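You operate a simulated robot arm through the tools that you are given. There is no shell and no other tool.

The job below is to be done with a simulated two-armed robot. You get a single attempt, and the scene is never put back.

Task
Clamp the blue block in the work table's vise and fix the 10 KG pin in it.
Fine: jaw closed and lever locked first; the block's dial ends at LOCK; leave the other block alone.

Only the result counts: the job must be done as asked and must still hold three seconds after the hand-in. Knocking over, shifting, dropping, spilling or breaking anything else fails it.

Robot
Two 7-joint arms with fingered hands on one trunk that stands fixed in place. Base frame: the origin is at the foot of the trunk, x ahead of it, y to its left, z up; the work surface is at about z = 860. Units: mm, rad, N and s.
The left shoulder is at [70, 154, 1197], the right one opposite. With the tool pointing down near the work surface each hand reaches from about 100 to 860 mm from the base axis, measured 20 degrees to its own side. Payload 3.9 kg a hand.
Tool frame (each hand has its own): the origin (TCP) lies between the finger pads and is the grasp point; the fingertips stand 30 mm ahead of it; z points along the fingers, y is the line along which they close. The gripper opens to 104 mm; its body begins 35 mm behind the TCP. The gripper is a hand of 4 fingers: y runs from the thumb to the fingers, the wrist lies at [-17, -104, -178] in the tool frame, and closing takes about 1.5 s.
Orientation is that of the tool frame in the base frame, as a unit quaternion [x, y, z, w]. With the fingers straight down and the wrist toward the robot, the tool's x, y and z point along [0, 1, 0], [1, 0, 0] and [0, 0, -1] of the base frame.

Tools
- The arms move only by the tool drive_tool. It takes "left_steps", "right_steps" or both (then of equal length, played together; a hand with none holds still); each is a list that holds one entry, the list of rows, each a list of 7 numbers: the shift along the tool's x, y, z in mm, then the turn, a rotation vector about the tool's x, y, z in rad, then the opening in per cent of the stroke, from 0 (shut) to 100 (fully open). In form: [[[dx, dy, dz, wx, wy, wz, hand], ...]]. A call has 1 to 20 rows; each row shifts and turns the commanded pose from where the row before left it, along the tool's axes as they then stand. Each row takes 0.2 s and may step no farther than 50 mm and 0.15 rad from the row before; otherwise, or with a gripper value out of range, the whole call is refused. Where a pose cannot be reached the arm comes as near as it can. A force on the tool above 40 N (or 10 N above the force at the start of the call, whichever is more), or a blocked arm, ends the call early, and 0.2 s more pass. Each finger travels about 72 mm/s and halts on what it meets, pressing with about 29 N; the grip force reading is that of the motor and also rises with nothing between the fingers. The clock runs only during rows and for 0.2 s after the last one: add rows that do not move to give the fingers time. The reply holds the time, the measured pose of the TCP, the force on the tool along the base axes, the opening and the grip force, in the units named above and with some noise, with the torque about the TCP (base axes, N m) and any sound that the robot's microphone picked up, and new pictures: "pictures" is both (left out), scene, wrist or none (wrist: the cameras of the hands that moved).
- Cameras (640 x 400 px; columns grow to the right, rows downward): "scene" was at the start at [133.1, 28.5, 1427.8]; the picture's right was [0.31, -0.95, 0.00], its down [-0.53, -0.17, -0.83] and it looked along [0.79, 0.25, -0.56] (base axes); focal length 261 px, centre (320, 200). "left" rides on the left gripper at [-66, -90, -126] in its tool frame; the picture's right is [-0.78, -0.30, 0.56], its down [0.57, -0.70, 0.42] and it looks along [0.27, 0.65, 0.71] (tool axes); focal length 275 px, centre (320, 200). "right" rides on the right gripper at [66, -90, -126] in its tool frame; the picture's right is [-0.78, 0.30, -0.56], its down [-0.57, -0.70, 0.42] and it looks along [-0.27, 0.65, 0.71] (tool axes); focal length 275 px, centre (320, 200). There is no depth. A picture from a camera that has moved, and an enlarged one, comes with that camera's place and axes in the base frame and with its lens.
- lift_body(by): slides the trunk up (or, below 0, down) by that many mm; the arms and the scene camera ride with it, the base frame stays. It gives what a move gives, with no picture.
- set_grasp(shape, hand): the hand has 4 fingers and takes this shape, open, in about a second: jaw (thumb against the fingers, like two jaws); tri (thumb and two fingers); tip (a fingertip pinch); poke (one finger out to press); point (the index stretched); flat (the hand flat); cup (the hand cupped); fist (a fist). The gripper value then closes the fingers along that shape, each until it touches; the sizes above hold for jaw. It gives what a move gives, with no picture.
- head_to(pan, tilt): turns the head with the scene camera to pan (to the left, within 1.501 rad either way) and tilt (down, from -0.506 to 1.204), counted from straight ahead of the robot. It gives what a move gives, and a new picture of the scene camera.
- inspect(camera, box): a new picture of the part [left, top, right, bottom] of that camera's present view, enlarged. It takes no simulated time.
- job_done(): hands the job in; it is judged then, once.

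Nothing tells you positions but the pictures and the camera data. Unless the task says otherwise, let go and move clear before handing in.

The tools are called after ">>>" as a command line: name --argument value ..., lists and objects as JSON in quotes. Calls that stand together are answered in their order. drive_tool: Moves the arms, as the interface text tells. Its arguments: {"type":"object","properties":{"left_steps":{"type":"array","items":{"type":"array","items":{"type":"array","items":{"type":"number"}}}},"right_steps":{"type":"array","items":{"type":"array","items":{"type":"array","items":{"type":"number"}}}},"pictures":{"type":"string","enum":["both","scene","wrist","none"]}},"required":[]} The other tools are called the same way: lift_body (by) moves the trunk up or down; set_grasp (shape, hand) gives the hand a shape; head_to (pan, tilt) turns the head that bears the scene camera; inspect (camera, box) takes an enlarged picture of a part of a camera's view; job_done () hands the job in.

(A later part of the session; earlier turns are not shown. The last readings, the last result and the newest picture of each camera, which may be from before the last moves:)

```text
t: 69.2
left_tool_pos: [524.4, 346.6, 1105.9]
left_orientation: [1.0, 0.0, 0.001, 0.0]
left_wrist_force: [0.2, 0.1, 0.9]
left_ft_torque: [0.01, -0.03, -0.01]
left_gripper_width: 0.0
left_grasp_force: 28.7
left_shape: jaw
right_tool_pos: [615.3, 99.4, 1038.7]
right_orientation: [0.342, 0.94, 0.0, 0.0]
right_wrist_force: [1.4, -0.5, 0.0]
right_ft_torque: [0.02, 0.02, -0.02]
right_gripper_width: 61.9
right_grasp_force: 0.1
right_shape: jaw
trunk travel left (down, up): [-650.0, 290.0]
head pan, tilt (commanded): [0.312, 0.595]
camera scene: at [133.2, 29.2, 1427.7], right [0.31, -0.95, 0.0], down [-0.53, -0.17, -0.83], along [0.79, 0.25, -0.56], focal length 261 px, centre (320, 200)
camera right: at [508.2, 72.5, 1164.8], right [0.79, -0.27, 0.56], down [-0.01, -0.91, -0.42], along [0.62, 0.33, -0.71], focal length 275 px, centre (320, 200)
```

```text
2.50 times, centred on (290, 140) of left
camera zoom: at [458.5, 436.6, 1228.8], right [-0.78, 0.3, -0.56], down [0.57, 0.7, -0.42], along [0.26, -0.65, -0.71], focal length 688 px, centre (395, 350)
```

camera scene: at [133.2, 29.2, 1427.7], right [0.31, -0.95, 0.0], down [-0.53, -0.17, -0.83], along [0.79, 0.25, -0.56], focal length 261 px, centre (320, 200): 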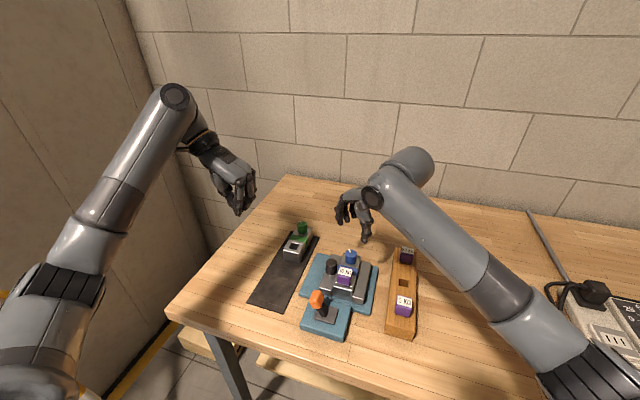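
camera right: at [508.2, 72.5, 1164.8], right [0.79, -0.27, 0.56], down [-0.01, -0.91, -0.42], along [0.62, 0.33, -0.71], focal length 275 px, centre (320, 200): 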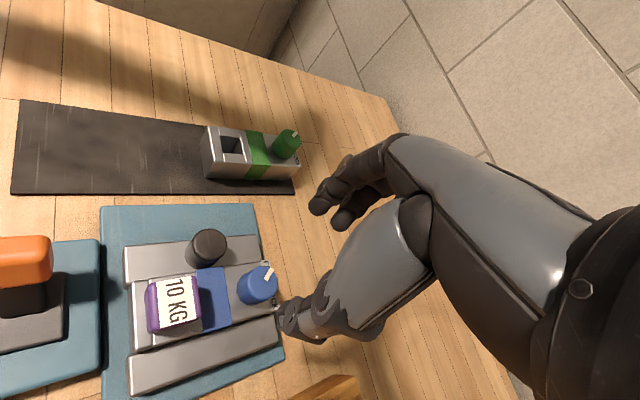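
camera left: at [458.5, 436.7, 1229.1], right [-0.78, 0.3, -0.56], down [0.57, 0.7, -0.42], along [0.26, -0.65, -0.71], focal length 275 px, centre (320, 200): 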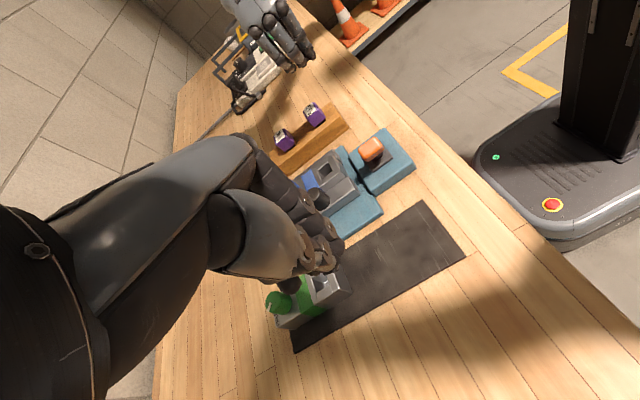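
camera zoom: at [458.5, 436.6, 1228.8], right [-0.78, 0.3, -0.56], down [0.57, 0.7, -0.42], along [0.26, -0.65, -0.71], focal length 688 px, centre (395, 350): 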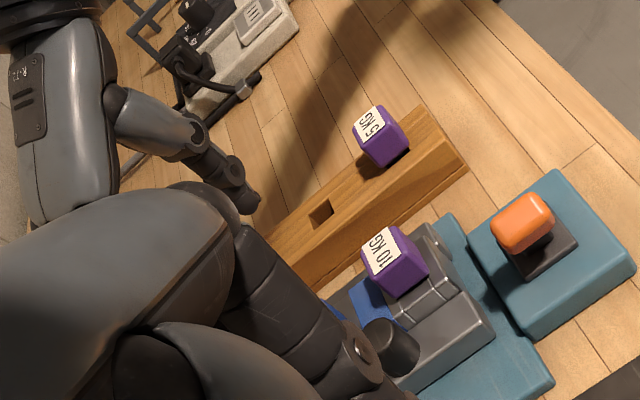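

The dial centre is at about (615.5, 100, top 935), already under the hand. I'll lower partway and check.

>>> drive_tool --right_steps '[[[1, 0.4, 20, 0, 0, 0, 60], [0, 0, 20, 0, 0, 0, 60], [0, 0, 15, 0, 0, 0, 60], [0, 0, 10, 0, 0, 0, 60], [0, 0, 0, 0, 0, 0, 60], [0, 0, 0, 0, 0, 0, 60]]]' --pictures "none"

>>> inspect --camera "right" --box '[220, 180, 360, 320]'

>>> inspect --camera "scene" --box '[320, 220, 390, 290]'

>>> inspect --camera "left" --box '[230, 60, 380, 220]'

```text
t: 70.6
left_tool_pos: [525.1, 346.6, 1104.1]
left_orientation: [1.0, 0.001, 0.0, 0.0]
left_wrist_force: [0.4, -0.5, -0.1]
left_ft_torque: [0.01, 0.01, -0.02]
left_gripper_width: 0.1
left_grasp_force: 29.2
left_shape: jaw
right_tool_pos: [613.4, 97.5, 973.7]
right_orientation: [0.341, 0.94, 0.0, 0.0]
right_wrist_force: [-0.5, -1.0, 0.2]
right_ft_torque: [0.0, 0.01, -0.03]
right_gripper_width: 62.2
right_grasp_force: 0.1
right_shape: jaw
trunk travel left (down, up): [-650.0, 290.0]
head pan, tilt (commanded): [0.312, 0.595]
```

```text
2.86 times, centred on (290, 250) of right
camera zoom: at [506.1, 70.6, 1099.5], right [0.79, -0.27, 0.56], down [-0.01, -0.91, -0.42], along [0.62, 0.33, -0.71], focal length 786 px, centre (406, 57)
```

zoom: 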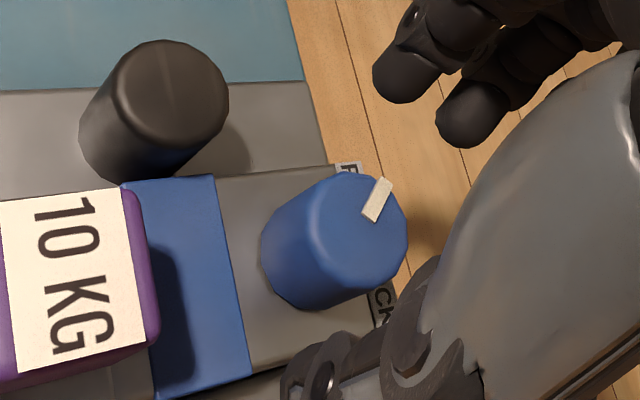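

```text
5.71 times, centred on (355, 255) of scene
camera zoom: at [133.1, 29.2, 1427.8], right [0.31, -0.95, 0.0], down [-0.53, -0.17, -0.83], along [0.79, 0.25, -0.56], focal length 1490 px, centre (120, -114)
```

zoom: 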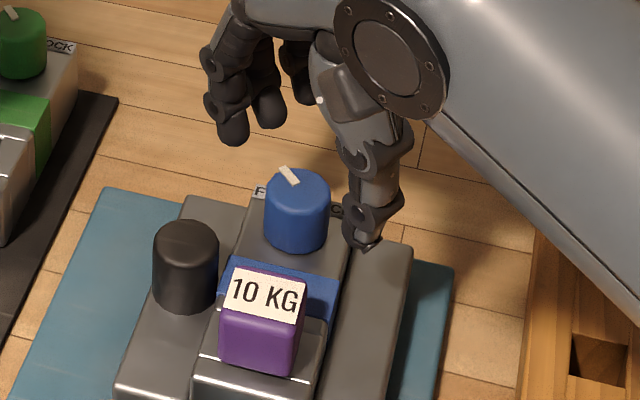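

```text
2.50 times, centred on (305, 140) of left
camera zoom: at [458.2, 436.8, 1228.8], right [-0.78, 0.3, -0.56], down [0.57, 0.7, -0.42], along [0.27, -0.65, -0.71], focal length 688 px, centre (358, 350)
```

zoom: 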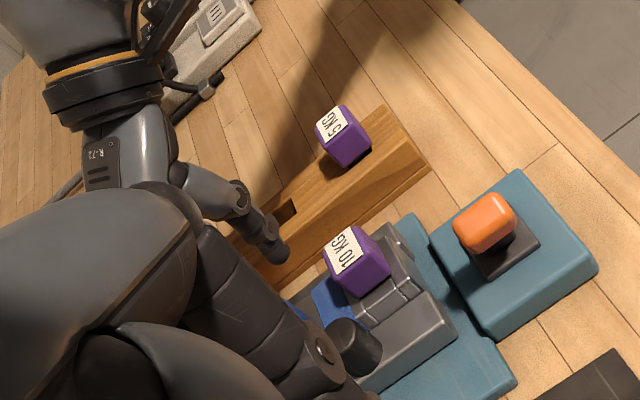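

The dial is directly below the TCP. Lower so the fingertips straddle its upper half.

>>> drive_tool --right_steps '[[[0, 0, 8, 0, 0, 0, 60], [0, 0, 8, 0, 0, 0, 60], [0, 0, 6, 0, 0, 0, 60], [0, 0, 0, 0, 0, 0, 60], [0, 0, 0, 0, 0, 0, 60]]]' --pictures "none"

>>> inspect --camera "right" --box '[220, 180, 360, 320]'

>>> inspect --camera "scene" --box '[320, 220, 390, 290]'

```text
t: 71.8
left_tool_pos: [523.9, 346.8, 1105.1]
left_orientation: [1.0, 0.0, 0.0, 0.0]
left_wrist_force: [-0.2, -0.1, -0.9]
left_ft_torque: [0.02, -0.01, 0.01]
left_gripper_width: 0.2
left_grasp_force: 29.4
left_shape: jaw
right_tool_pos: [613.3, 97.3, 951.3]
right_orientation: [0.342, 0.94, 0.0, 0.001]
right_wrist_force: [0.2, -0.3, 0.0]
right_ft_torque: [0.04, -0.03, 0.01]
right_gripper_width: 62.2
right_grasp_force: 0.0
right_shape: jaw
trunk travel left (down, up): [-650.0, 290.0]
head pan, tilt (commanded): [0.312, 0.595]
```

```text
2.86 times, centred on (290, 250) of right
camera zoom: at [506.4, 71.0, 1076.4], right [0.79, -0.27, 0.56], down [-0.01, -0.91, -0.42], along [0.62, 0.33, -0.71], focal length 786 px, centre (406, 57)
```

zoom: 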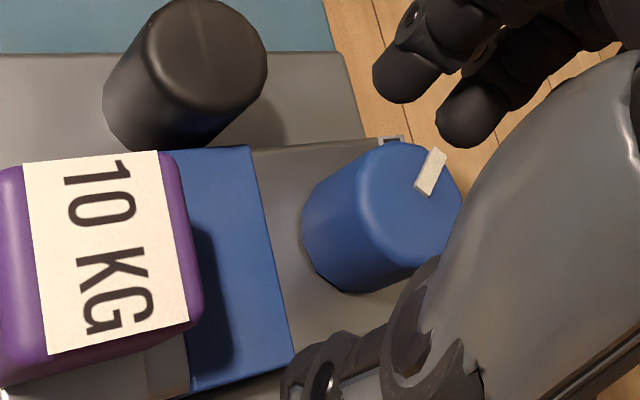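

```text
5.71 times, centred on (355, 255) of scene
camera zoom: at [133.1, 29.2, 1427.7], right [0.31, -0.95, 0.0], down [-0.53, -0.17, -0.83], along [0.79, 0.25, -0.56], focal length 1490 px, centre (120, -114)
```

zoom: 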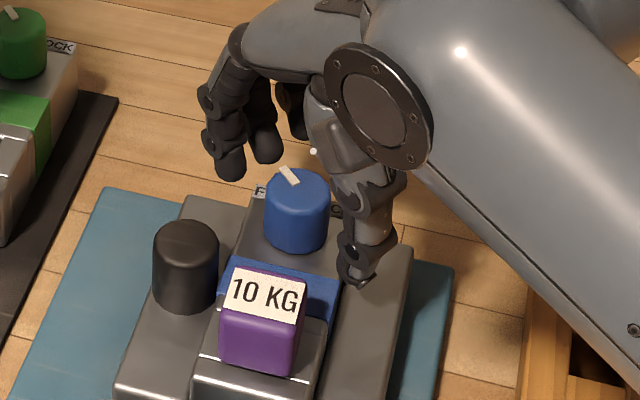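

The fingertips straddle the dial. Close gently.

>>> drive_tool --right_steps '[[[0, 0, 0, 0, 0, 0, 45], [0, 0, 0, 0, 0, 0, 35], [0, 0, 0, 0, 0, 0, 25], [0, 0, 0, 0, 0, 0, 10], [0, 0, 0, 0, 0, 0, 0], [0, 0, 0, 0, 0, 0, 0], [0, 0, 0, 0, 0, 0, 0], [0, 0, 0, 0, 0, 0, 0]]]' --pictures "none"

>>> inspect --camera "right" --box '[220, 180, 360, 320]'

>>> inspect --camera "scene" --box '[320, 220, 390, 290]'

```text
t: 73.6
left_tool_pos: [524.0, 347.0, 1105.6]
left_orientation: [1.0, 0.001, 0.0, 0.0]
left_wrist_force: [1.1, 0.1, -0.9]
left_ft_torque: [-0.02, -0.03, -0.01]
left_gripper_width: 0.1
left_grasp_force: 28.6
left_shape: jaw
right_tool_pos: [614.0, 97.8, 950.1]
right_orientation: [0.341, 0.94, 0.0, 0.001]
right_wrist_force: [-2.8, -2.4, 0.6]
right_ft_torque: [0.0, -0.01, -0.01]
right_gripper_width: 21.0
right_grasp_force: 29.1
right_shape: jaw
trunk travel left (down, up): [-650.0, 290.0]
head pan, tilt (commanded): [0.312, 0.595]
```

```text
2.86 times, centred on (290, 250) of right
camera zoom: at [506.4, 70.8, 1076.4], right [0.79, -0.27, 0.56], down [-0.01, -0.91, -0.42], along [0.62, 0.33, -0.71], focal length 786 px, centre (406, 57)
```

zoom: 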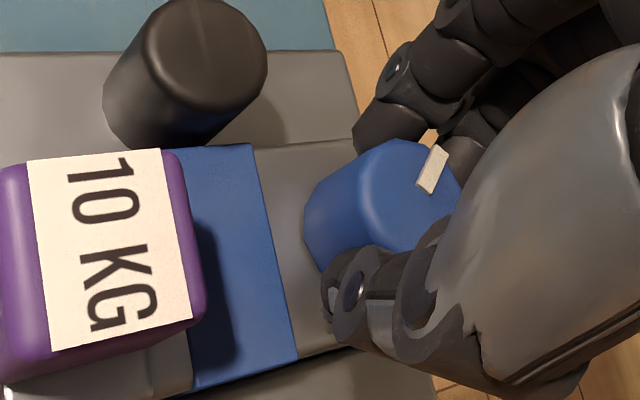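

```text
5.71 times, centred on (355, 255) of scene
camera zoom: at [133.1, 28.9, 1427.7], right [0.31, -0.95, 0.0], down [-0.53, -0.17, -0.83], along [0.79, 0.25, -0.56], focal length 1490 px, centre (120, -114)
```

zoom: 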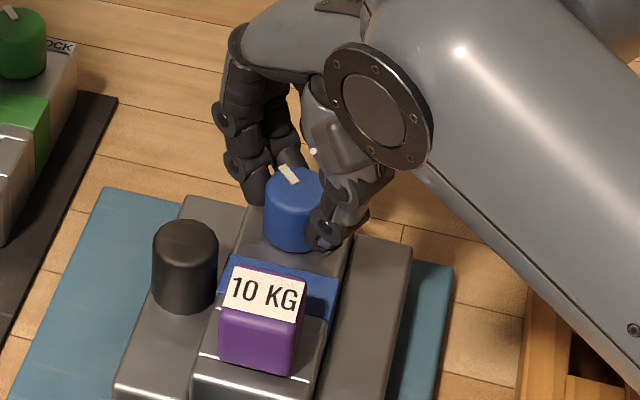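

Gripped. Now I turn clockwise by about 0.5 rad and check the pointer.

>>> drive_tool --right_steps '[[[0, 0, 0, 0, 0, 0.08, 0], [0, 0, 0, 0, 0, 0.1, 0], [0, 0, 0, 0, 0, 0.1, 0], [0, 0, 0, 0, 0, 0.1, 0], [0, 0, 0, 0, 0, 0.1, 0], [0, 0, 0, 0, 0, 0, 0], [0, 0, 0, 0, 0, 0, 0]]]' --pictures "none"

>>> inspect --camera "right" --box '[220, 180, 360, 320]'

>>> inspect --camera "scene" --box '[320, 220, 390, 290]'

```text
t: 75.2
left_tool_pos: [523.5, 346.6, 1104.4]
left_orientation: [1.0, -0.001, -0.001, 0.0]
left_wrist_force: [0.0, -0.3, 0.7]
left_ft_torque: [0.01, 0.01, -0.02]
left_gripper_width: 0.0
left_grasp_force: 28.6
left_shape: jaw
right_tool_pos: [613.8, 99.1, 950.0]
right_orientation: [0.555, 0.832, 0.001, -0.001]
right_wrist_force: [-1.9, -0.4, 0.7]
right_ft_torque: [-0.01, -0.03, 0.0]
right_gripper_width: 21.0
right_grasp_force: 29.2
right_shape: jaw
trunk travel left (down, up): [-650.0, 290.0]
head pan, tilt (commanded): [0.312, 0.595]
```

```text
2.86 times, centred on (290, 250) of right
camera zoom: at [506.7, 125.0, 1077.1], right [0.57, -0.6, 0.56], down [-0.43, -0.8, -0.42], along [0.7, 0.0, -0.71], focal length 786 px, centre (406, 57)
```

zoom: 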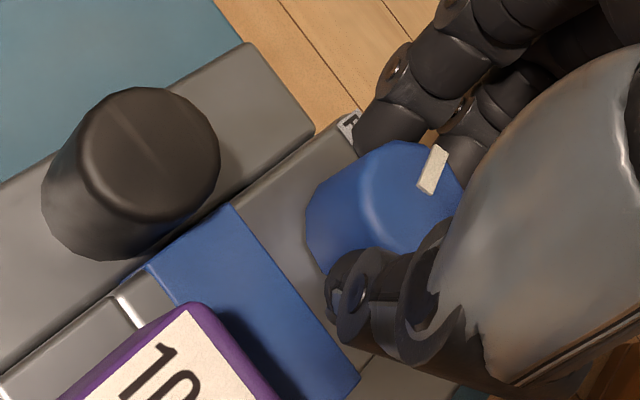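

```text
5.71 times, centred on (355, 255) of scene
camera zoom: at [133.6, 29.2, 1427.7], right [0.31, -0.95, 0.0], down [-0.53, -0.17, -0.83], along [0.79, 0.25, -0.56], focal length 1490 px, centre (120, -114)
```

zoom: 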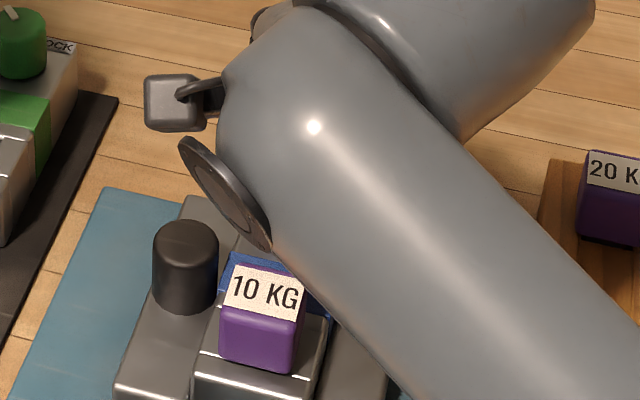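

The dial follows the hand. Continue turning.

>>> drive_tool --right_steps '[[[0, 0, 0, 0, 0, 0.08, 0], [0, 0, 0, 0, 0, 0.1, 0], [0, 0, 0, 0, 0, 0.1, 0], [0, 0, 0, 0, 0, 0.1, 0], [0, 0, 0, 0, 0, 0.1, 0], [0, 0, 0, 0, 0, 0, 0], [0, 0, 0, 0, 0, 0, 0]]]' --pictures "none"

>>> inspect --camera "right" --box '[200, 160, 360, 320]'

>>> inspect --camera "scene" --box '[270, 180, 420, 310]'

>>> inspect --camera "left" --box '[230, 60, 400, 220]'

```text
t: 76.8
left_tool_pos: [525.2, 348.7, 1102.8]
left_orientation: [1.0, 0.001, 0.0, 0.001]
left_wrist_force: [0.3, -0.8, 0.3]
left_ft_torque: [0.03, -0.01, -0.01]
left_gripper_width: 0.3
left_grasp_force: 28.9
left_shape: jaw
right_tool_pos: [614.4, 100.3, 950.9]
right_orientation: [0.737, 0.676, 0.0, -0.001]
right_wrist_force: [-0.6, 3.6, 0.6]
right_ft_torque: [0.12, -0.07, -0.02]
right_gripper_width: 20.8
right_grasp_force: 29.4
right_shape: jaw
trunk travel left (down, up): [-650.0, 290.0]
head pan, tilt (commanded): [0.312, 0.595]
```

```text
2.50 times, centred on (280, 240) of right
camera zoom: at [531.0, 172.5, 1076.7], right [0.23, -0.8, 0.56], down [-0.75, -0.51, -0.42], along [0.62, -0.32, -0.71], focal length 688 px, centre (420, 100)
```

zoom: 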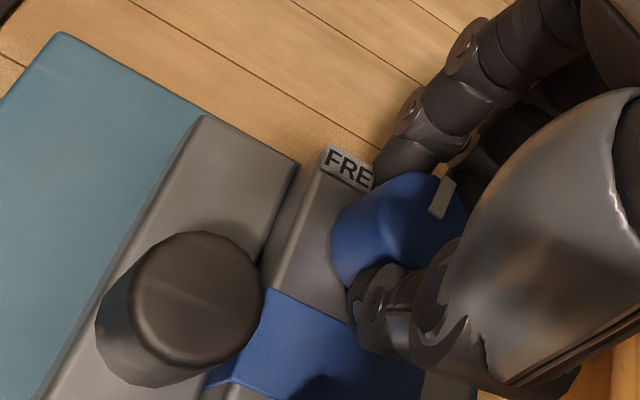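

```text
3.08 times, centred on (345, 245) of scene
camera zoom: at [133.8, 30.6, 1427.6], right [0.31, -0.95, 0.0], down [-0.53, -0.17, -0.83], along [0.79, 0.25, -0.56], focal length 802 px, centre (243, 62)
```

zoom: 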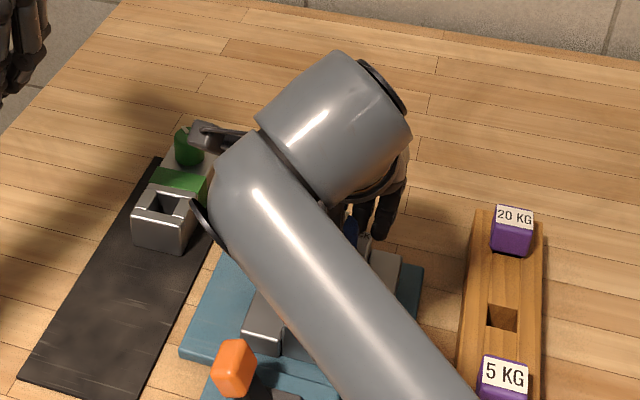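

```text
2.50 times, centred on (315, 140) of left
camera zoom: at [458.9, 437.9, 1228.0], right [-0.78, 0.3, -0.56], down [0.57, 0.7, -0.43], along [0.26, -0.65, -0.71], focal length 688 px, centre (332, 350)
```

zoom: 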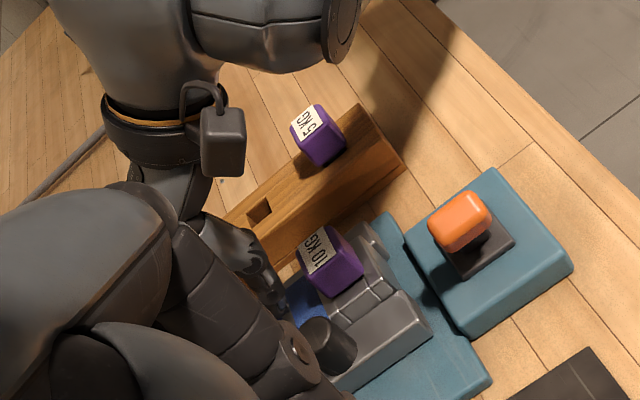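

The pointer still tracks the hand and is about 55° turned. Continue.

>>> drive_tool --right_steps '[[[0, 0, 0, 0, 0, 0.08, 0], [0, 0, 0, 0, 0, 0.1, 0], [0, 0, 0, 0, 0, 0.1, 0], [0, 0, 0, 0, 0, 0.1, 0], [0, 0, 0, 0, 0, 0, 0], [0, 0, 0, 0, 0, 0, 0]]]' --pictures "none"

>>> inspect --camera "right" --box '[200, 160, 360, 320]'

>>> inspect --camera "left" --box '[230, 60, 400, 220]'

```text
t: 78.2
left_tool_pos: [522.4, 350.1, 1105.0]
left_orientation: [1.0, -0.001, 0.001, 0.003]
left_wrist_force: [-0.2, 0.3, -0.1]
left_ft_torque: [0.0, 0.01, 0.0]
left_gripper_width: 0.0
left_grasp_force: 28.7
left_shape: jaw
right_tool_pos: [616.4, 94.6, 950.3]
right_orientation: [0.854, 0.521, -0.002, 0.008]
right_wrist_force: [-10.3, 23.3, -0.2]
right_ft_torque: [0.56, 0.41, 0.03]
right_gripper_width: 21.2
right_grasp_force: 29.0
right_shape: jaw
trunk travel left (down, up): [-650.0, 290.0]
head pan, tilt (commanded): [0.312, 0.595]
```

```text
2.50 times, centred on (280, 240) of right
camera zoom: at [566.9, 196.9, 1075.0], right [-0.09, -0.82, 0.57], down [-0.88, -0.2, -0.43], along [0.46, -0.54, -0.7], focal length 688 px, centre (420, 100)
```

zoom: 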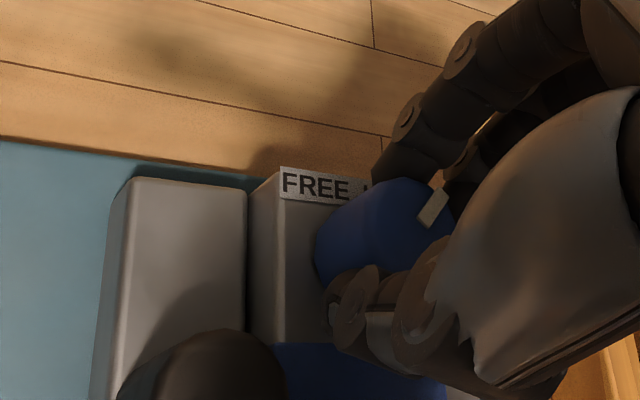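

```text
2.50 times, centred on (315, 140) of left
camera zoom: at [456.5, 442.0, 1227.3], right [-0.78, 0.29, -0.56], down [0.57, 0.7, -0.43], along [0.27, -0.65, -0.71], focal length 688 px, centre (332, 350)
```

zoom: 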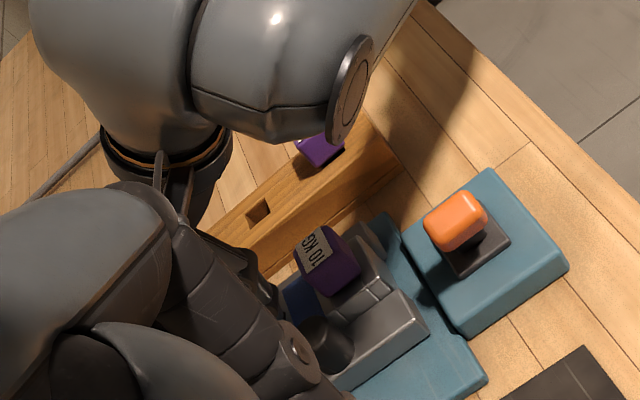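

The pointer has turned about 77°, but sideways force is building because the arm nears its limit. I'll release the dial slightly and lift off.

>>> drive_tool --right_steps '[[[0, 0, 0, 0, 0, 0, 24], [0, 0, 0, 0, 0, 0, 30], [0, 0, 0, 0, 0, 0, 32], [0, 0, 0, 0, 0, 0, 32], [0, 0, -5, 0, 0, 0, 32], [0, 0, -12, 0, 0, 0, 32], [0, 0, -20, 0, 0, 0, 32], [0, 0, 0, 0, 0, 0, 32]]]' --pictures "both"

>>> inspect --camera "right" --box '[200, 160, 360, 320]'

```text
t: 80.2
left_tool_pos: [524.1, 345.7, 1104.7]
left_orientation: [1.0, -0.001, 0.0, 0.0]
left_wrist_force: [0.2, -0.5, 0.0]
left_ft_torque: [0.0, -0.01, 0.01]
left_gripper_width: 0.0
left_grasp_force: 28.9
left_shape: jaw
right_tool_pos: [631.8, 66.9, 986.7]
right_orientation: [0.862, 0.507, -0.004, 0.021]
right_wrist_force: [-0.1, -0.6, -0.3]
right_ft_torque: [0.0, 0.01, -0.03]
right_gripper_width: 33.4
right_grasp_force: 0.0
right_shape: jaw
trunk travel left (down, up): [-650.0, 290.0]
head pan, tilt (commanded): [0.312, 0.595]
stopped in row 8 (right hand): the arm was blocked; the commanded pose is now the measured one
camera scene: at [133.2, 29.2, 1427.7], right [0.31, -0.95, 0.0], down [-0.53, -0.17, -0.83], along [0.79, 0.26, -0.56], focal length 261 px, centre (320, 200)
camera right: at [583.5, 173.7, 1108.3], right [-0.13, -0.8, 0.59], down [-0.89, -0.18, -0.43], along [0.45, -0.57, -0.69], focal length 275 px, centre (320, 200)
```

scene: 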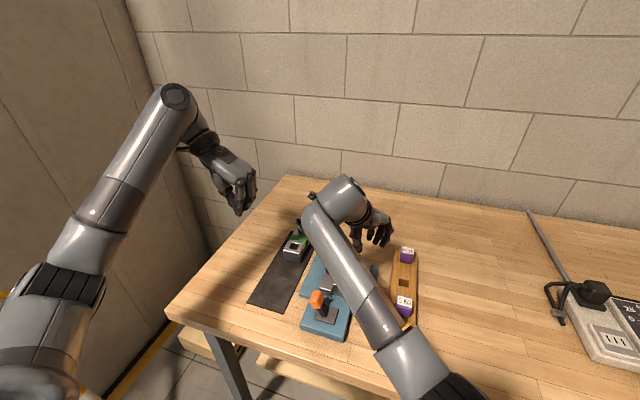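
right: 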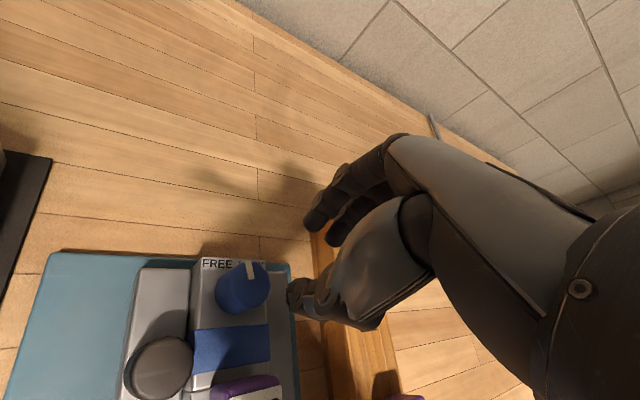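

```text
2.50 times, centred on (280, 240) of right
camera zoom: at [583.5, 173.7, 1108.3], right [-0.13, -0.8, 0.59], down [-0.89, -0.18, -0.43], along [0.45, -0.57, -0.69], focal length 688 px, centre (420, 100)
```

zoom: 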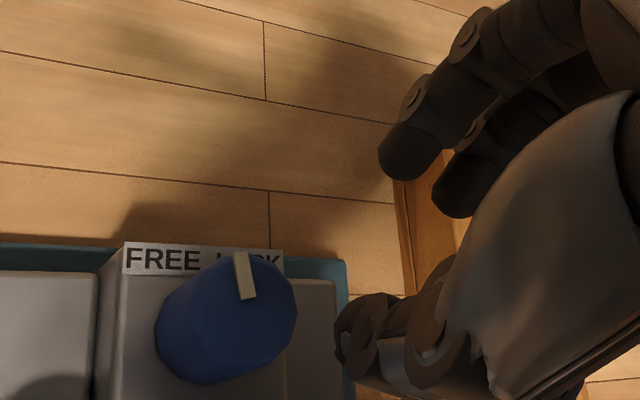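

The hand drifted as the arm neared its joint limit, but it is clear now. I'll raise it and rotate back to a comfortable orientation, then re-examine the dial.

>>> drive_tool --right_steps '[[[0, 0, -15, 0, 0, 0, 32], [0, 0, -20, 0, 0, 0, 32], [0, 0, -10, 0, 0, -0.13, 32], [0, 0, -10, 0, 0, -0.13, 32], [0, 0, 0, 0, 0, -0.13, 32], [0, 0, 0, 0, 0, -0.13, 32], [0, 0, 0, 0, 0, -0.13, 32], [0, 0, 0, 0, 0, -0.13, 32], [0, 0, 0, 0, 0, -0.13, 32], [0, 0, 0, 0, 0, -0.13, 32], [0, 0, 0, 0, 0, -0.13, 32], [0, 0, 0, 0, 0, -0.13, 32], [0, 0, 0, 0, 0, 0, 32]]]' --pictures "both"

>>> inspect --camera "scene" --box '[310, 230, 400, 310]'

>>> inspect --camera "right" --box '[150, 160, 360, 360]'

```text
t: 83.0
left_tool_pos: [525.3, 346.2, 1104.8]
left_orientation: [1.0, 0.0, 0.0, 0.0]
left_wrist_force: [0.5, -0.7, 0.4]
left_ft_torque: [0.01, 0.01, 0.02]
left_gripper_width: 0.0
left_grasp_force: 28.9
left_shape: jaw
right_tool_pos: [628.5, 72.1, 1042.4]
right_orientation: [0.377, 0.926, -0.015, 0.012]
right_wrist_force: [-1.4, 0.9, 0.1]
right_ft_torque: [-0.01, 0.01, 0.04]
right_gripper_width: 33.1
right_grasp_force: 0.1
right_shape: jaw
trunk travel left (down, up): [-650.0, 290.0]
head pan, tilt (commanded): [0.312, 0.595]
camera scene: at [132.9, 29.6, 1427.8], right [0.31, -0.95, 0.0], down [-0.53, -0.17, -0.83], along [0.79, 0.25, -0.56], focal length 261 px, centre (320, 200)
camera right: at [517.1, 59.0, 1167.5], right [0.76, -0.31, 0.58], down [-0.07, -0.92, -0.39], along [0.65, 0.25, -0.72], focal length 275 px, centre (320, 200)
```

scene: 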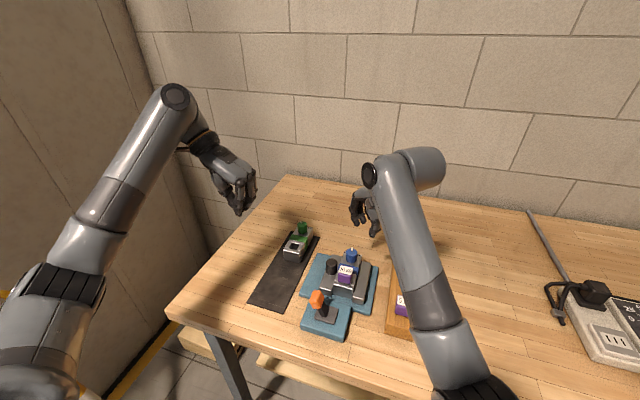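
right: 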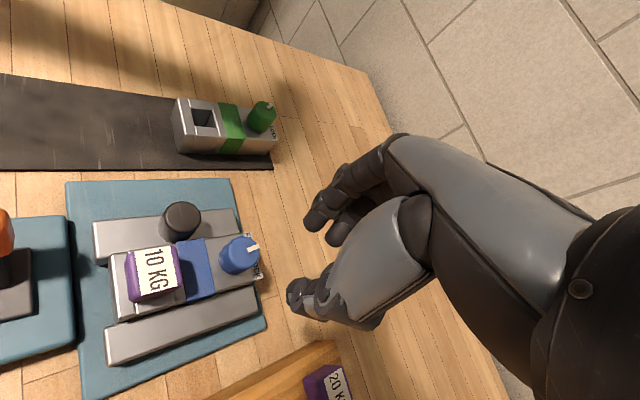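

```text
5.00 times, centred on (355, 270) of scene
camera zoom: at [132.9, 29.6, 1427.8], right [0.31, -0.95, 0.0], down [-0.53, -0.17, -0.83], along [0.79, 0.25, -0.56], focal length 1304 px, centre (145, -150)
```

zoom: 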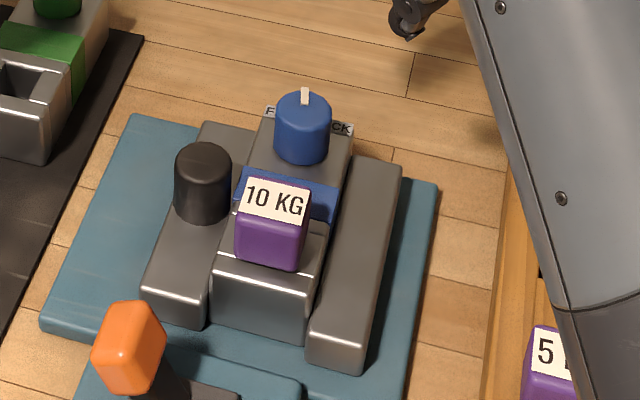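

```text
2.00 times, centred on (255, 260) of right
camera zoom: at [517.1, 59.0, 1167.5], right [0.76, -0.31, 0.58], down [-0.07, -0.92, -0.39], along [0.65, 0.25, -0.72], focal length 551 px, centre (450, 80)
```

zoom: 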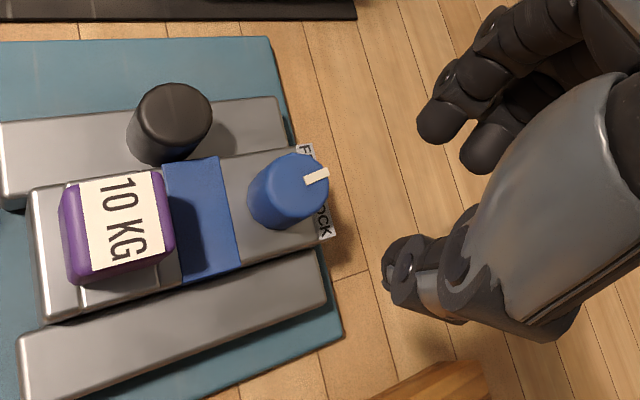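

The pin, jaw and lever are still in place. The pointer is now about 12° left of straight back, so roughly 57° more is needed. I'll level the hand, pre-turn it further the other way so the turn ends well inside the arm's range, and return above the dial.

>>> drive_tool --right_steps '[[[0, 0, 0, -0.0187, 0.0335, 0, 60], [0, 0, 0, 0, 0, -0.142, 60], [0, 0, 0, 0, 0, -0.142, 60], [12.7, 8.7, 0, 0, 0, 0, 60], [12.7, 8.7, 10, 0, 0, 0, 60], [0, 0, 20, 0, 0, 0, 60], [0, 0, 20, 0, 0, 0, 60], [0, 0, 0, 0, 0, 0, 60], [0, 0, 0, 0, 0, 0, 60]]]' --pictures "both"

>>> inspect --camera "right" --box '[200, 160, 360, 320]'

>>> inspect --camera "scene" --box '[310, 210, 400, 300]'

```text
t: 85.0
left_tool_pos: [523.7, 345.4, 1105.0]
left_orientation: [1.0, 0.0, 0.0, 0.0]
left_wrist_force: [0.7, -0.2, 0.4]
left_ft_torque: [-0.02, -0.02, 0.0]
left_gripper_width: 0.0
left_grasp_force: 29.2
left_shape: jaw
right_tool_pos: [613.0, 99.1, 991.0]
right_orientation: [0.243, 0.97, 0.0, 0.0]
right_wrist_force: [0.3, 0.2, -0.9]
right_ft_torque: [0.04, 0.0, 0.01]
right_gripper_width: 62.1
right_grasp_force: 0.0
right_shape: jaw
trunk travel left (down, up): [-650.0, 290.0]
head pan, tilt (commanded): [0.312, 0.595]
camera scene: at [133.2, 29.3, 1427.7], right [0.31, -0.95, 0.0], down [-0.53, -0.17, -0.83], along [0.79, 0.25, -0.56], focal length 261 px, centre (320, 200)
camera right: at [514.1, 50.2, 1117.5], right [0.82, -0.1, 0.56], down [0.18, -0.89, -0.42], along [0.54, 0.45, -0.71], focal length 275 px, centre (320, 200)
```

scene: 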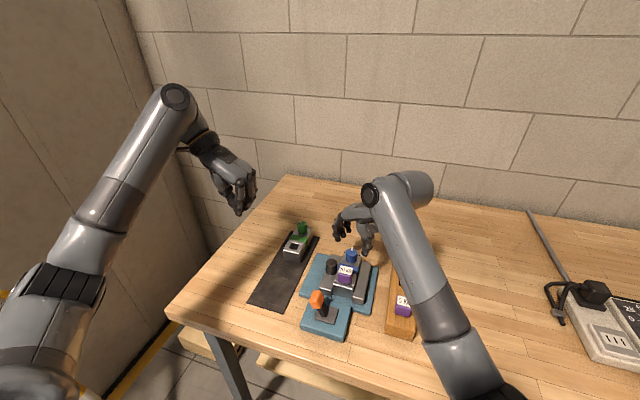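
right: 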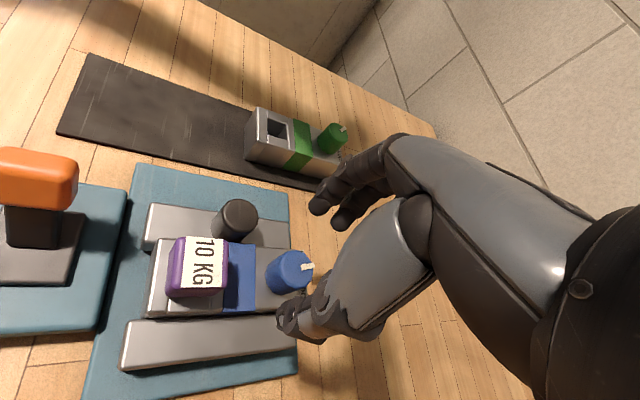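

```text
2.50 times, centred on (280, 240) of right
camera zoom: at [514.1, 50.2, 1117.5], right [0.82, -0.1, 0.56], down [0.18, -0.89, -0.42], along [0.54, 0.45, -0.71], focal length 688 px, centre (420, 100)
```

zoom: 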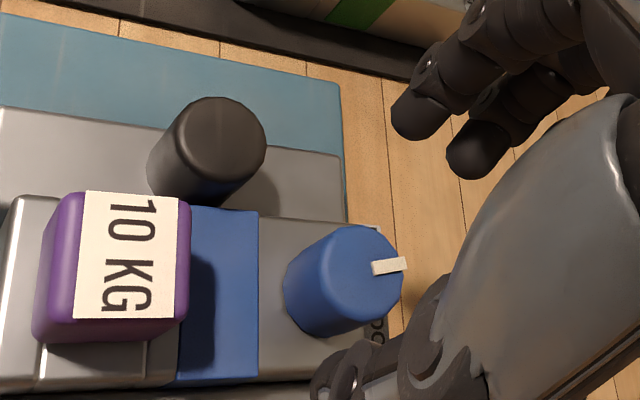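

```text
4.44 times, centred on (355, 255) of scene
camera zoom: at [133.2, 29.3, 1427.7], right [0.31, -0.95, 0.0], down [-0.53, -0.17, -0.83], along [0.79, 0.25, -0.56], focal length 1159 px, centre (164, -44)
```

zoom: 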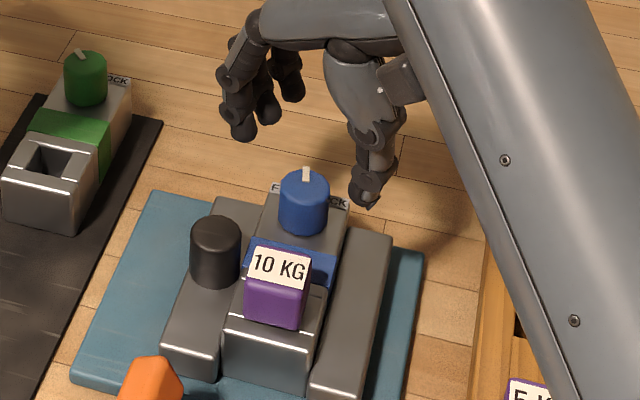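

Well aligned and level. Lower and grip again.

>>> drive_tool --right_steps '[[[-1.3, 0.7, 12, 0, 0, 0, 60], [0, 0, 12, 0, 0, 0, 60], [0, 0, 10, 0, 0, 0, 60], [0, 0, 4, 0, 0, 0, 60], [0, 0, 0, 0, 0, 0, 60], [0, 0, 0, 0, 0, 0, 45], [0, 0, 0, 0, 0, 0, 30], [0, 0, 0, 0, 0, 0, 15], [0, 0, 0, 0, 0, 0, 0], [0, 0, 0, 0, 0, 0, 0], [0, 0, 0, 0, 0, 0, 0], [0, 0, 0, 0, 0, 0, 0]]]' --pictures "none"

>>> inspect --camera "right" --box '[200, 160, 360, 320]'

>>> inspect --camera "scene" --box '[310, 210, 400, 300]'

```text
t: 87.6
left_tool_pos: [523.6, 344.9, 1105.5]
left_orientation: [1.0, 0.0, 0.0, 0.001]
left_wrist_force: [0.1, -0.8, -0.7]
left_ft_torque: [-0.01, 0.0, -0.01]
left_gripper_width: 0.0
left_grasp_force: 28.5
left_shape: jaw
right_tool_pos: [615.4, 99.5, 953.7]
right_orientation: [0.243, 0.97, 0.0, -0.001]
right_wrist_force: [-1.9, -1.8, 0.1]
right_ft_torque: [0.0, 0.04, -0.04]
right_gripper_width: 21.2
right_grasp_force: 28.7
right_shape: jaw
trunk travel left (down, up): [-650.0, 290.0]
head pan, tilt (commanded): [0.312, 0.595]
```

```text
2.50 times, centred on (280, 240) of right
camera zoom: at [515.7, 50.8, 1079.9], right [0.82, -0.1, 0.56], down [0.17, -0.89, -0.42], along [0.54, 0.45, -0.71], focal length 688 px, centre (420, 100)
```

zoom: 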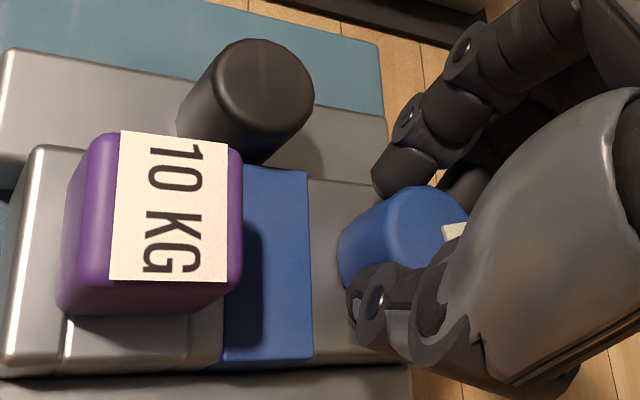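

```text
4.44 times, centred on (355, 255) of scene
camera zoom: at [133.2, 29.1, 1427.7], right [0.31, -0.95, 0.0], down [-0.53, -0.17, -0.83], along [0.79, 0.25, -0.56], focal length 1159 px, centre (164, -44)
```

zoom: 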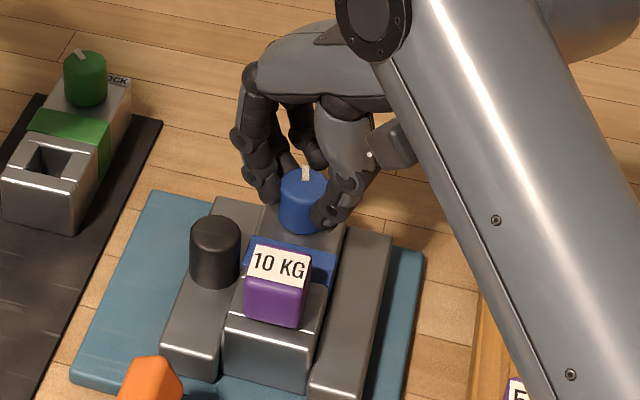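

Gripped. Turn clockwise about 0.5 rad.

>>> drive_tool --right_steps '[[[0, 0, 0, 0, 0, 0.08, 0], [0, 0, 0, 0, 0, 0.1, 0], [0, 0, 0, 0, 0, 0.1, 0], [0, 0, 0, 0, 0, 0.1, 0], [0, 0, 0, 0, 0, 0.1, 0], [0, 0, 0, 0, 0, 0.1, 0], [0, 0, 0, 0, 0, 0, 0], [0, 0, 0, 0, 0, 0, 0]]]' --pictures "none"

>>> inspect --camera "right" --box '[200, 160, 360, 320]'

>>> inspect --camera "scene" --box '[310, 210, 400, 300]'

```text
t: 89.4
left_tool_pos: [524.6, 346.2, 1104.5]
left_orientation: [1.0, 0.0, 0.0, 0.001]
left_wrist_force: [-0.4, -0.4, 0.3]
left_ft_torque: [0.02, -0.02, -0.04]
left_gripper_width: 0.1
left_grasp_force: 29.4
left_shape: jaw
right_tool_pos: [615.5, 100.9, 954.0]
right_orientation: [0.51, 0.86, 0.0, 0.001]
right_wrist_force: [2.4, 6.4, 3.1]
right_ft_torque: [0.21, -0.22, 0.07]
right_gripper_width: 21.2
right_grasp_force: 29.0
right_shape: jaw
trunk travel left (down, up): [-650.0, 290.0]
head pan, tilt (commanded): [0.312, 0.595]
```

```text
2.50 times, centred on (280, 240) of right
camera zoom: at [505.5, 115.8, 1079.4], right [0.63, -0.54, 0.56], down [-0.34, -0.84, -0.43], along [0.7, 0.08, -0.71], focal length 688 px, centre (420, 100)
```

zoom: 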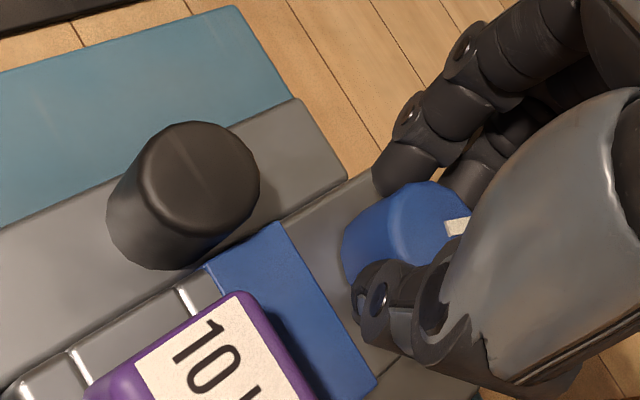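

```text
4.44 times, centred on (355, 255) of scene
camera zoom: at [133.4, 31.0, 1427.7], right [0.31, -0.95, 0.0], down [-0.53, -0.17, -0.83], along [0.79, 0.25, -0.56], focal length 1159 px, centre (164, -44)
```

zoom: 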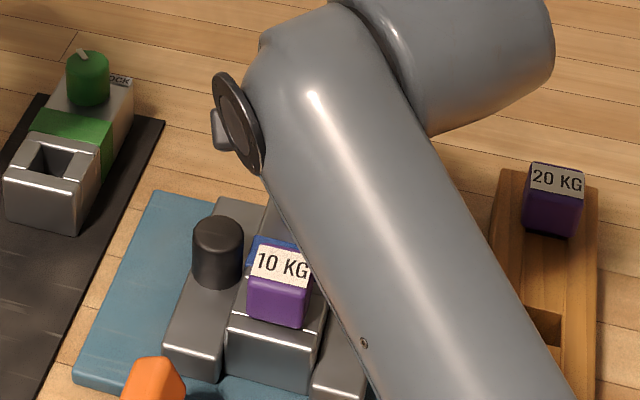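

Pointer follows. About 24° remain; I'll add a 1 mm correction to relieve the side force and turn on.

>>> drive_tool --right_steps '[[[0.9, 0.5, 0, 0, 0, 0.05, 0], [0, 0, 0, 0, 0, 0.1, 0], [0, 0, 0, 0, 0, 0.1, 0], [0, 0, 0, 0, 0, 0.1, 0], [0, 0, 0, 0, 0, 0, 0], [0, 0, 0, 0, 0, 0, 0]]]' --pictures "none"

>>> inspect --camera "right" --box '[200, 160, 360, 320]'

```text
t: 90.8
left_tool_pos: [524.7, 347.4, 1103.7]
left_orientation: [1.0, -0.001, 0.0, 0.001]
left_wrist_force: [0.1, -0.4, 0.2]
left_ft_torque: [-0.01, -0.03, 0.0]
left_gripper_width: 0.0
left_grasp_force: 29.8
left_shape: jaw
right_tool_pos: [614.0, 102.7, 952.7]
right_orientation: [0.652, 0.759, 0.001, 0.002]
right_wrist_force: [6.0, 10.2, 10.8]
right_ft_torque: [0.23, -0.34, 0.06]
right_gripper_width: 21.8
right_grasp_force: 29.2
right_shape: jaw
trunk travel left (down, up): [-650.0, 290.0]
head pan, tilt (commanded): [0.312, 0.595]
```

```text
2.50 times, centred on (280, 240) of right
camera zoom: at [517.1, 154.1, 1078.8], right [0.41, -0.72, 0.56], down [-0.61, -0.67, -0.43], along [0.68, -0.17, -0.71], focal length 688 px, centre (420, 100)
```

zoom: 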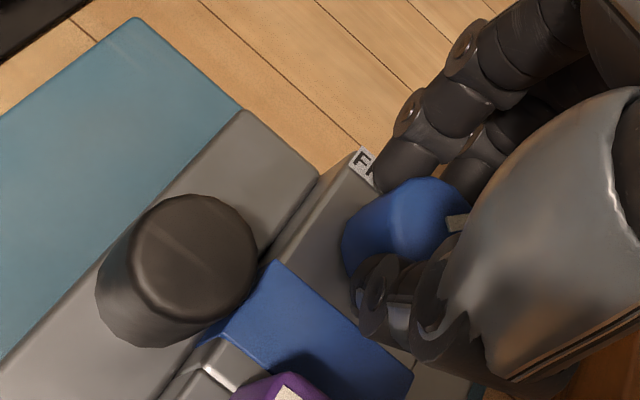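

Forces are rising a little again. I'll add a small final turn, then open and check the pointer.

>>> drive_tool --right_steps '[[[0, 0, 0, 0, 0, 0.08, 0], [0, 0, 0, 0, 0, 0, 0], [0, 0, 0, 0, 0, 0, 26], [0, 0, 0, 0, 0, 0, 32], [0, 0, 0, 0, 0, 0, 36], [0, 0, 0, 0, 0, 0, 36], [0, 0, 0, 0, 0, 0, 36]]]' --pictures "none"

>>> inspect --camera "right" --box '[200, 160, 360, 320]'

```text
t: 92.4
left_tool_pos: [524.3, 344.6, 1105.9]
left_orientation: [1.0, 0.0, 0.0, 0.0]
left_wrist_force: [0.3, -0.7, -0.5]
left_ft_torque: [-0.01, 0.01, -0.01]
left_gripper_width: 0.3
left_grasp_force: 29.3
left_shape: jaw
right_tool_pos: [620.7, 88.5, 950.2]
right_orientation: [0.687, 0.726, -0.004, 0.006]
right_wrist_force: [-0.5, 0.7, -0.2]
right_ft_torque: [0.02, -0.01, -0.01]
right_gripper_width: 37.3
right_grasp_force: 0.0
right_shape: jaw
trunk travel left (down, up): [-650.0, 290.0]
head pan, tilt (commanded): [0.312, 0.595]
```

```text
2.50 times, centred on (280, 240) of right
camera zoom: at [527.7, 151.9, 1074.6], right [0.34, -0.75, 0.57], down [-0.67, -0.62, -0.42], along [0.67, -0.24, -0.71], focal length 688 px, centre (420, 100)
```

zoom: 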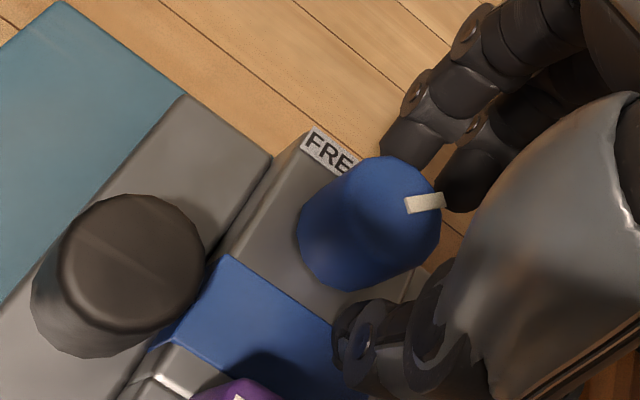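

The pointer is now at about −42°, next to LOCK. I'll lift off and turn back to see it clearly.

>>> drive_tool --right_steps '[[[0, 0, -6, 0, 0, 0, 40], [0, 0, -10, 0, 0, 0, 40], [0, 0, -15, 0, 0, 0, 40], [0, 0, -20, 0, 0, 0, 40], [0, 0, -10, 0, 0, -0.13, 40], [0, 0, 0, 0, 0, -0.13, 40], [0, 0, 0, 0, 0, -0.13, 40], [0, 0, 0, 0, 0, -0.13, 40], [0, 0, 0, 0, 0, -0.13, 40], [0, 0, 0, 0, 0, -0.13, 40], [0, 0, 0, 0, 0, -0.13, 40], [0, 0, 0, 0, 0, -0.1, 40], [0, 0, 0, 0, 0, 0, 40]]]' --pictures "both"

>>> inspect --camera "scene" --box '[310, 230, 400, 310]'

>>> inspect --camera "scene" --box '[338, 243, 368, 267]'

>>> inspect --camera "right" --box '[150, 160, 360, 360]'

```text
t: 95.2
left_tool_pos: [524.3, 344.5, 1104.8]
left_orientation: [1.0, -0.001, 0.0, 0.0]
left_wrist_force: [-0.4, -0.4, 0.3]
left_ft_torque: [0.02, -0.01, -0.01]
left_gripper_width: 0.0
left_grasp_force: 29.2
left_shape: jaw
right_tool_pos: [616.1, 100.9, 1014.4]
right_orientation: [0.242, 0.97, -0.001, 0.0]
right_wrist_force: [0.3, 0.5, 0.9]
right_ft_torque: [0.0, 0.03, -0.03]
right_gripper_width: 41.1
right_grasp_force: 0.1
right_shape: jaw
trunk travel left (down, up): [-650.0, 290.0]
head pan, tilt (commanded): [0.312, 0.595]
camera scene: at [132.9, 29.8, 1427.8], right [0.31, -0.95, 0.0], down [-0.53, -0.17, -0.83], along [0.79, 0.25, -0.56], focal length 261 px, centre (320, 200)
camera right: at [516.4, 52.9, 1140.4], right [0.82, -0.1, 0.56], down [0.18, -0.89, -0.42], along [0.54, 0.45, -0.71], focal length 275 px, centre (320, 200)
```

scene: 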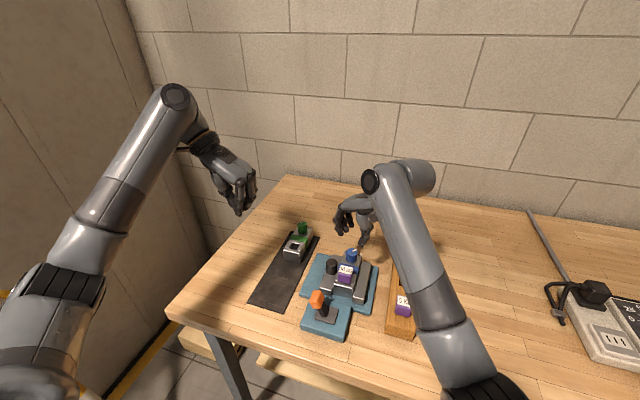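
right: 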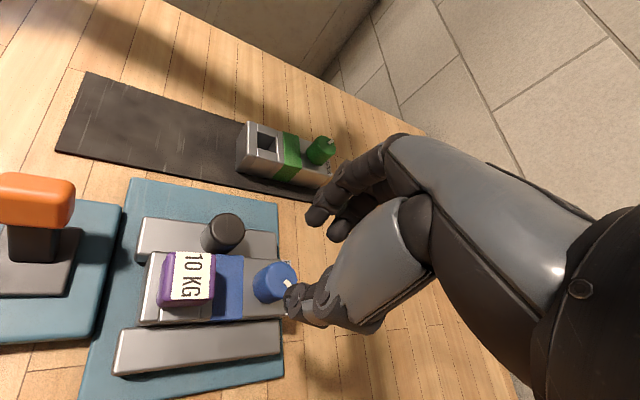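

```text
5.00 times, centred on (355, 270) of scene
camera zoom: at [132.9, 29.8, 1427.8], right [0.31, -0.95, 0.0], down [-0.53, -0.17, -0.83], along [0.79, 0.25, -0.56], focal length 1304 px, centre (145, -150)
```

zoom: 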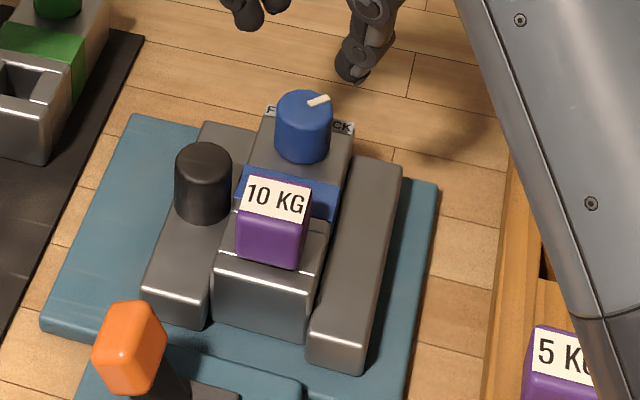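

```text
16.00 times, centred on (353, 255) of scene
camera zoom: at [132.9, 29.8, 1427.8], right [0.31, -0.95, 0.0], down [-0.53, -0.17, -0.83], along [0.79, 0.25, -0.56], focal length 4173 px, centre (-208, -680)
```

zoom: 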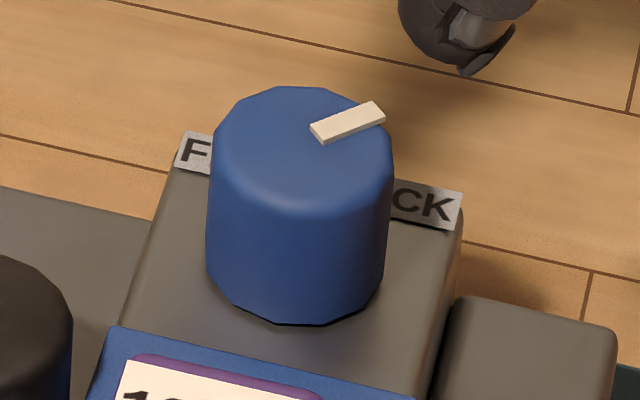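

```text
2.00 times, centred on (255, 260) of right
camera zoom: at [516.4, 52.9, 1140.4], right [0.82, -0.1, 0.56], down [0.18, -0.89, -0.42], along [0.54, 0.45, -0.71], focal length 551 px, centre (450, 80)
```

zoom: 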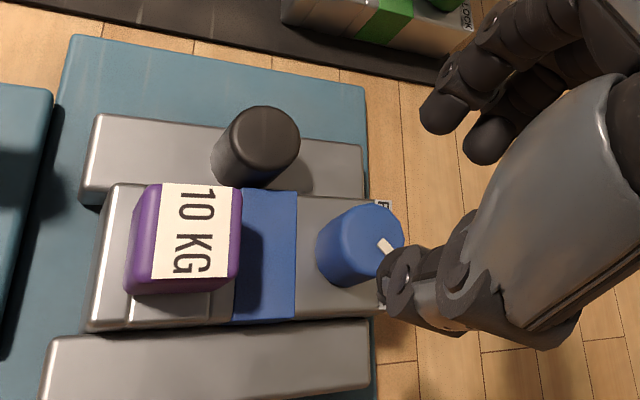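

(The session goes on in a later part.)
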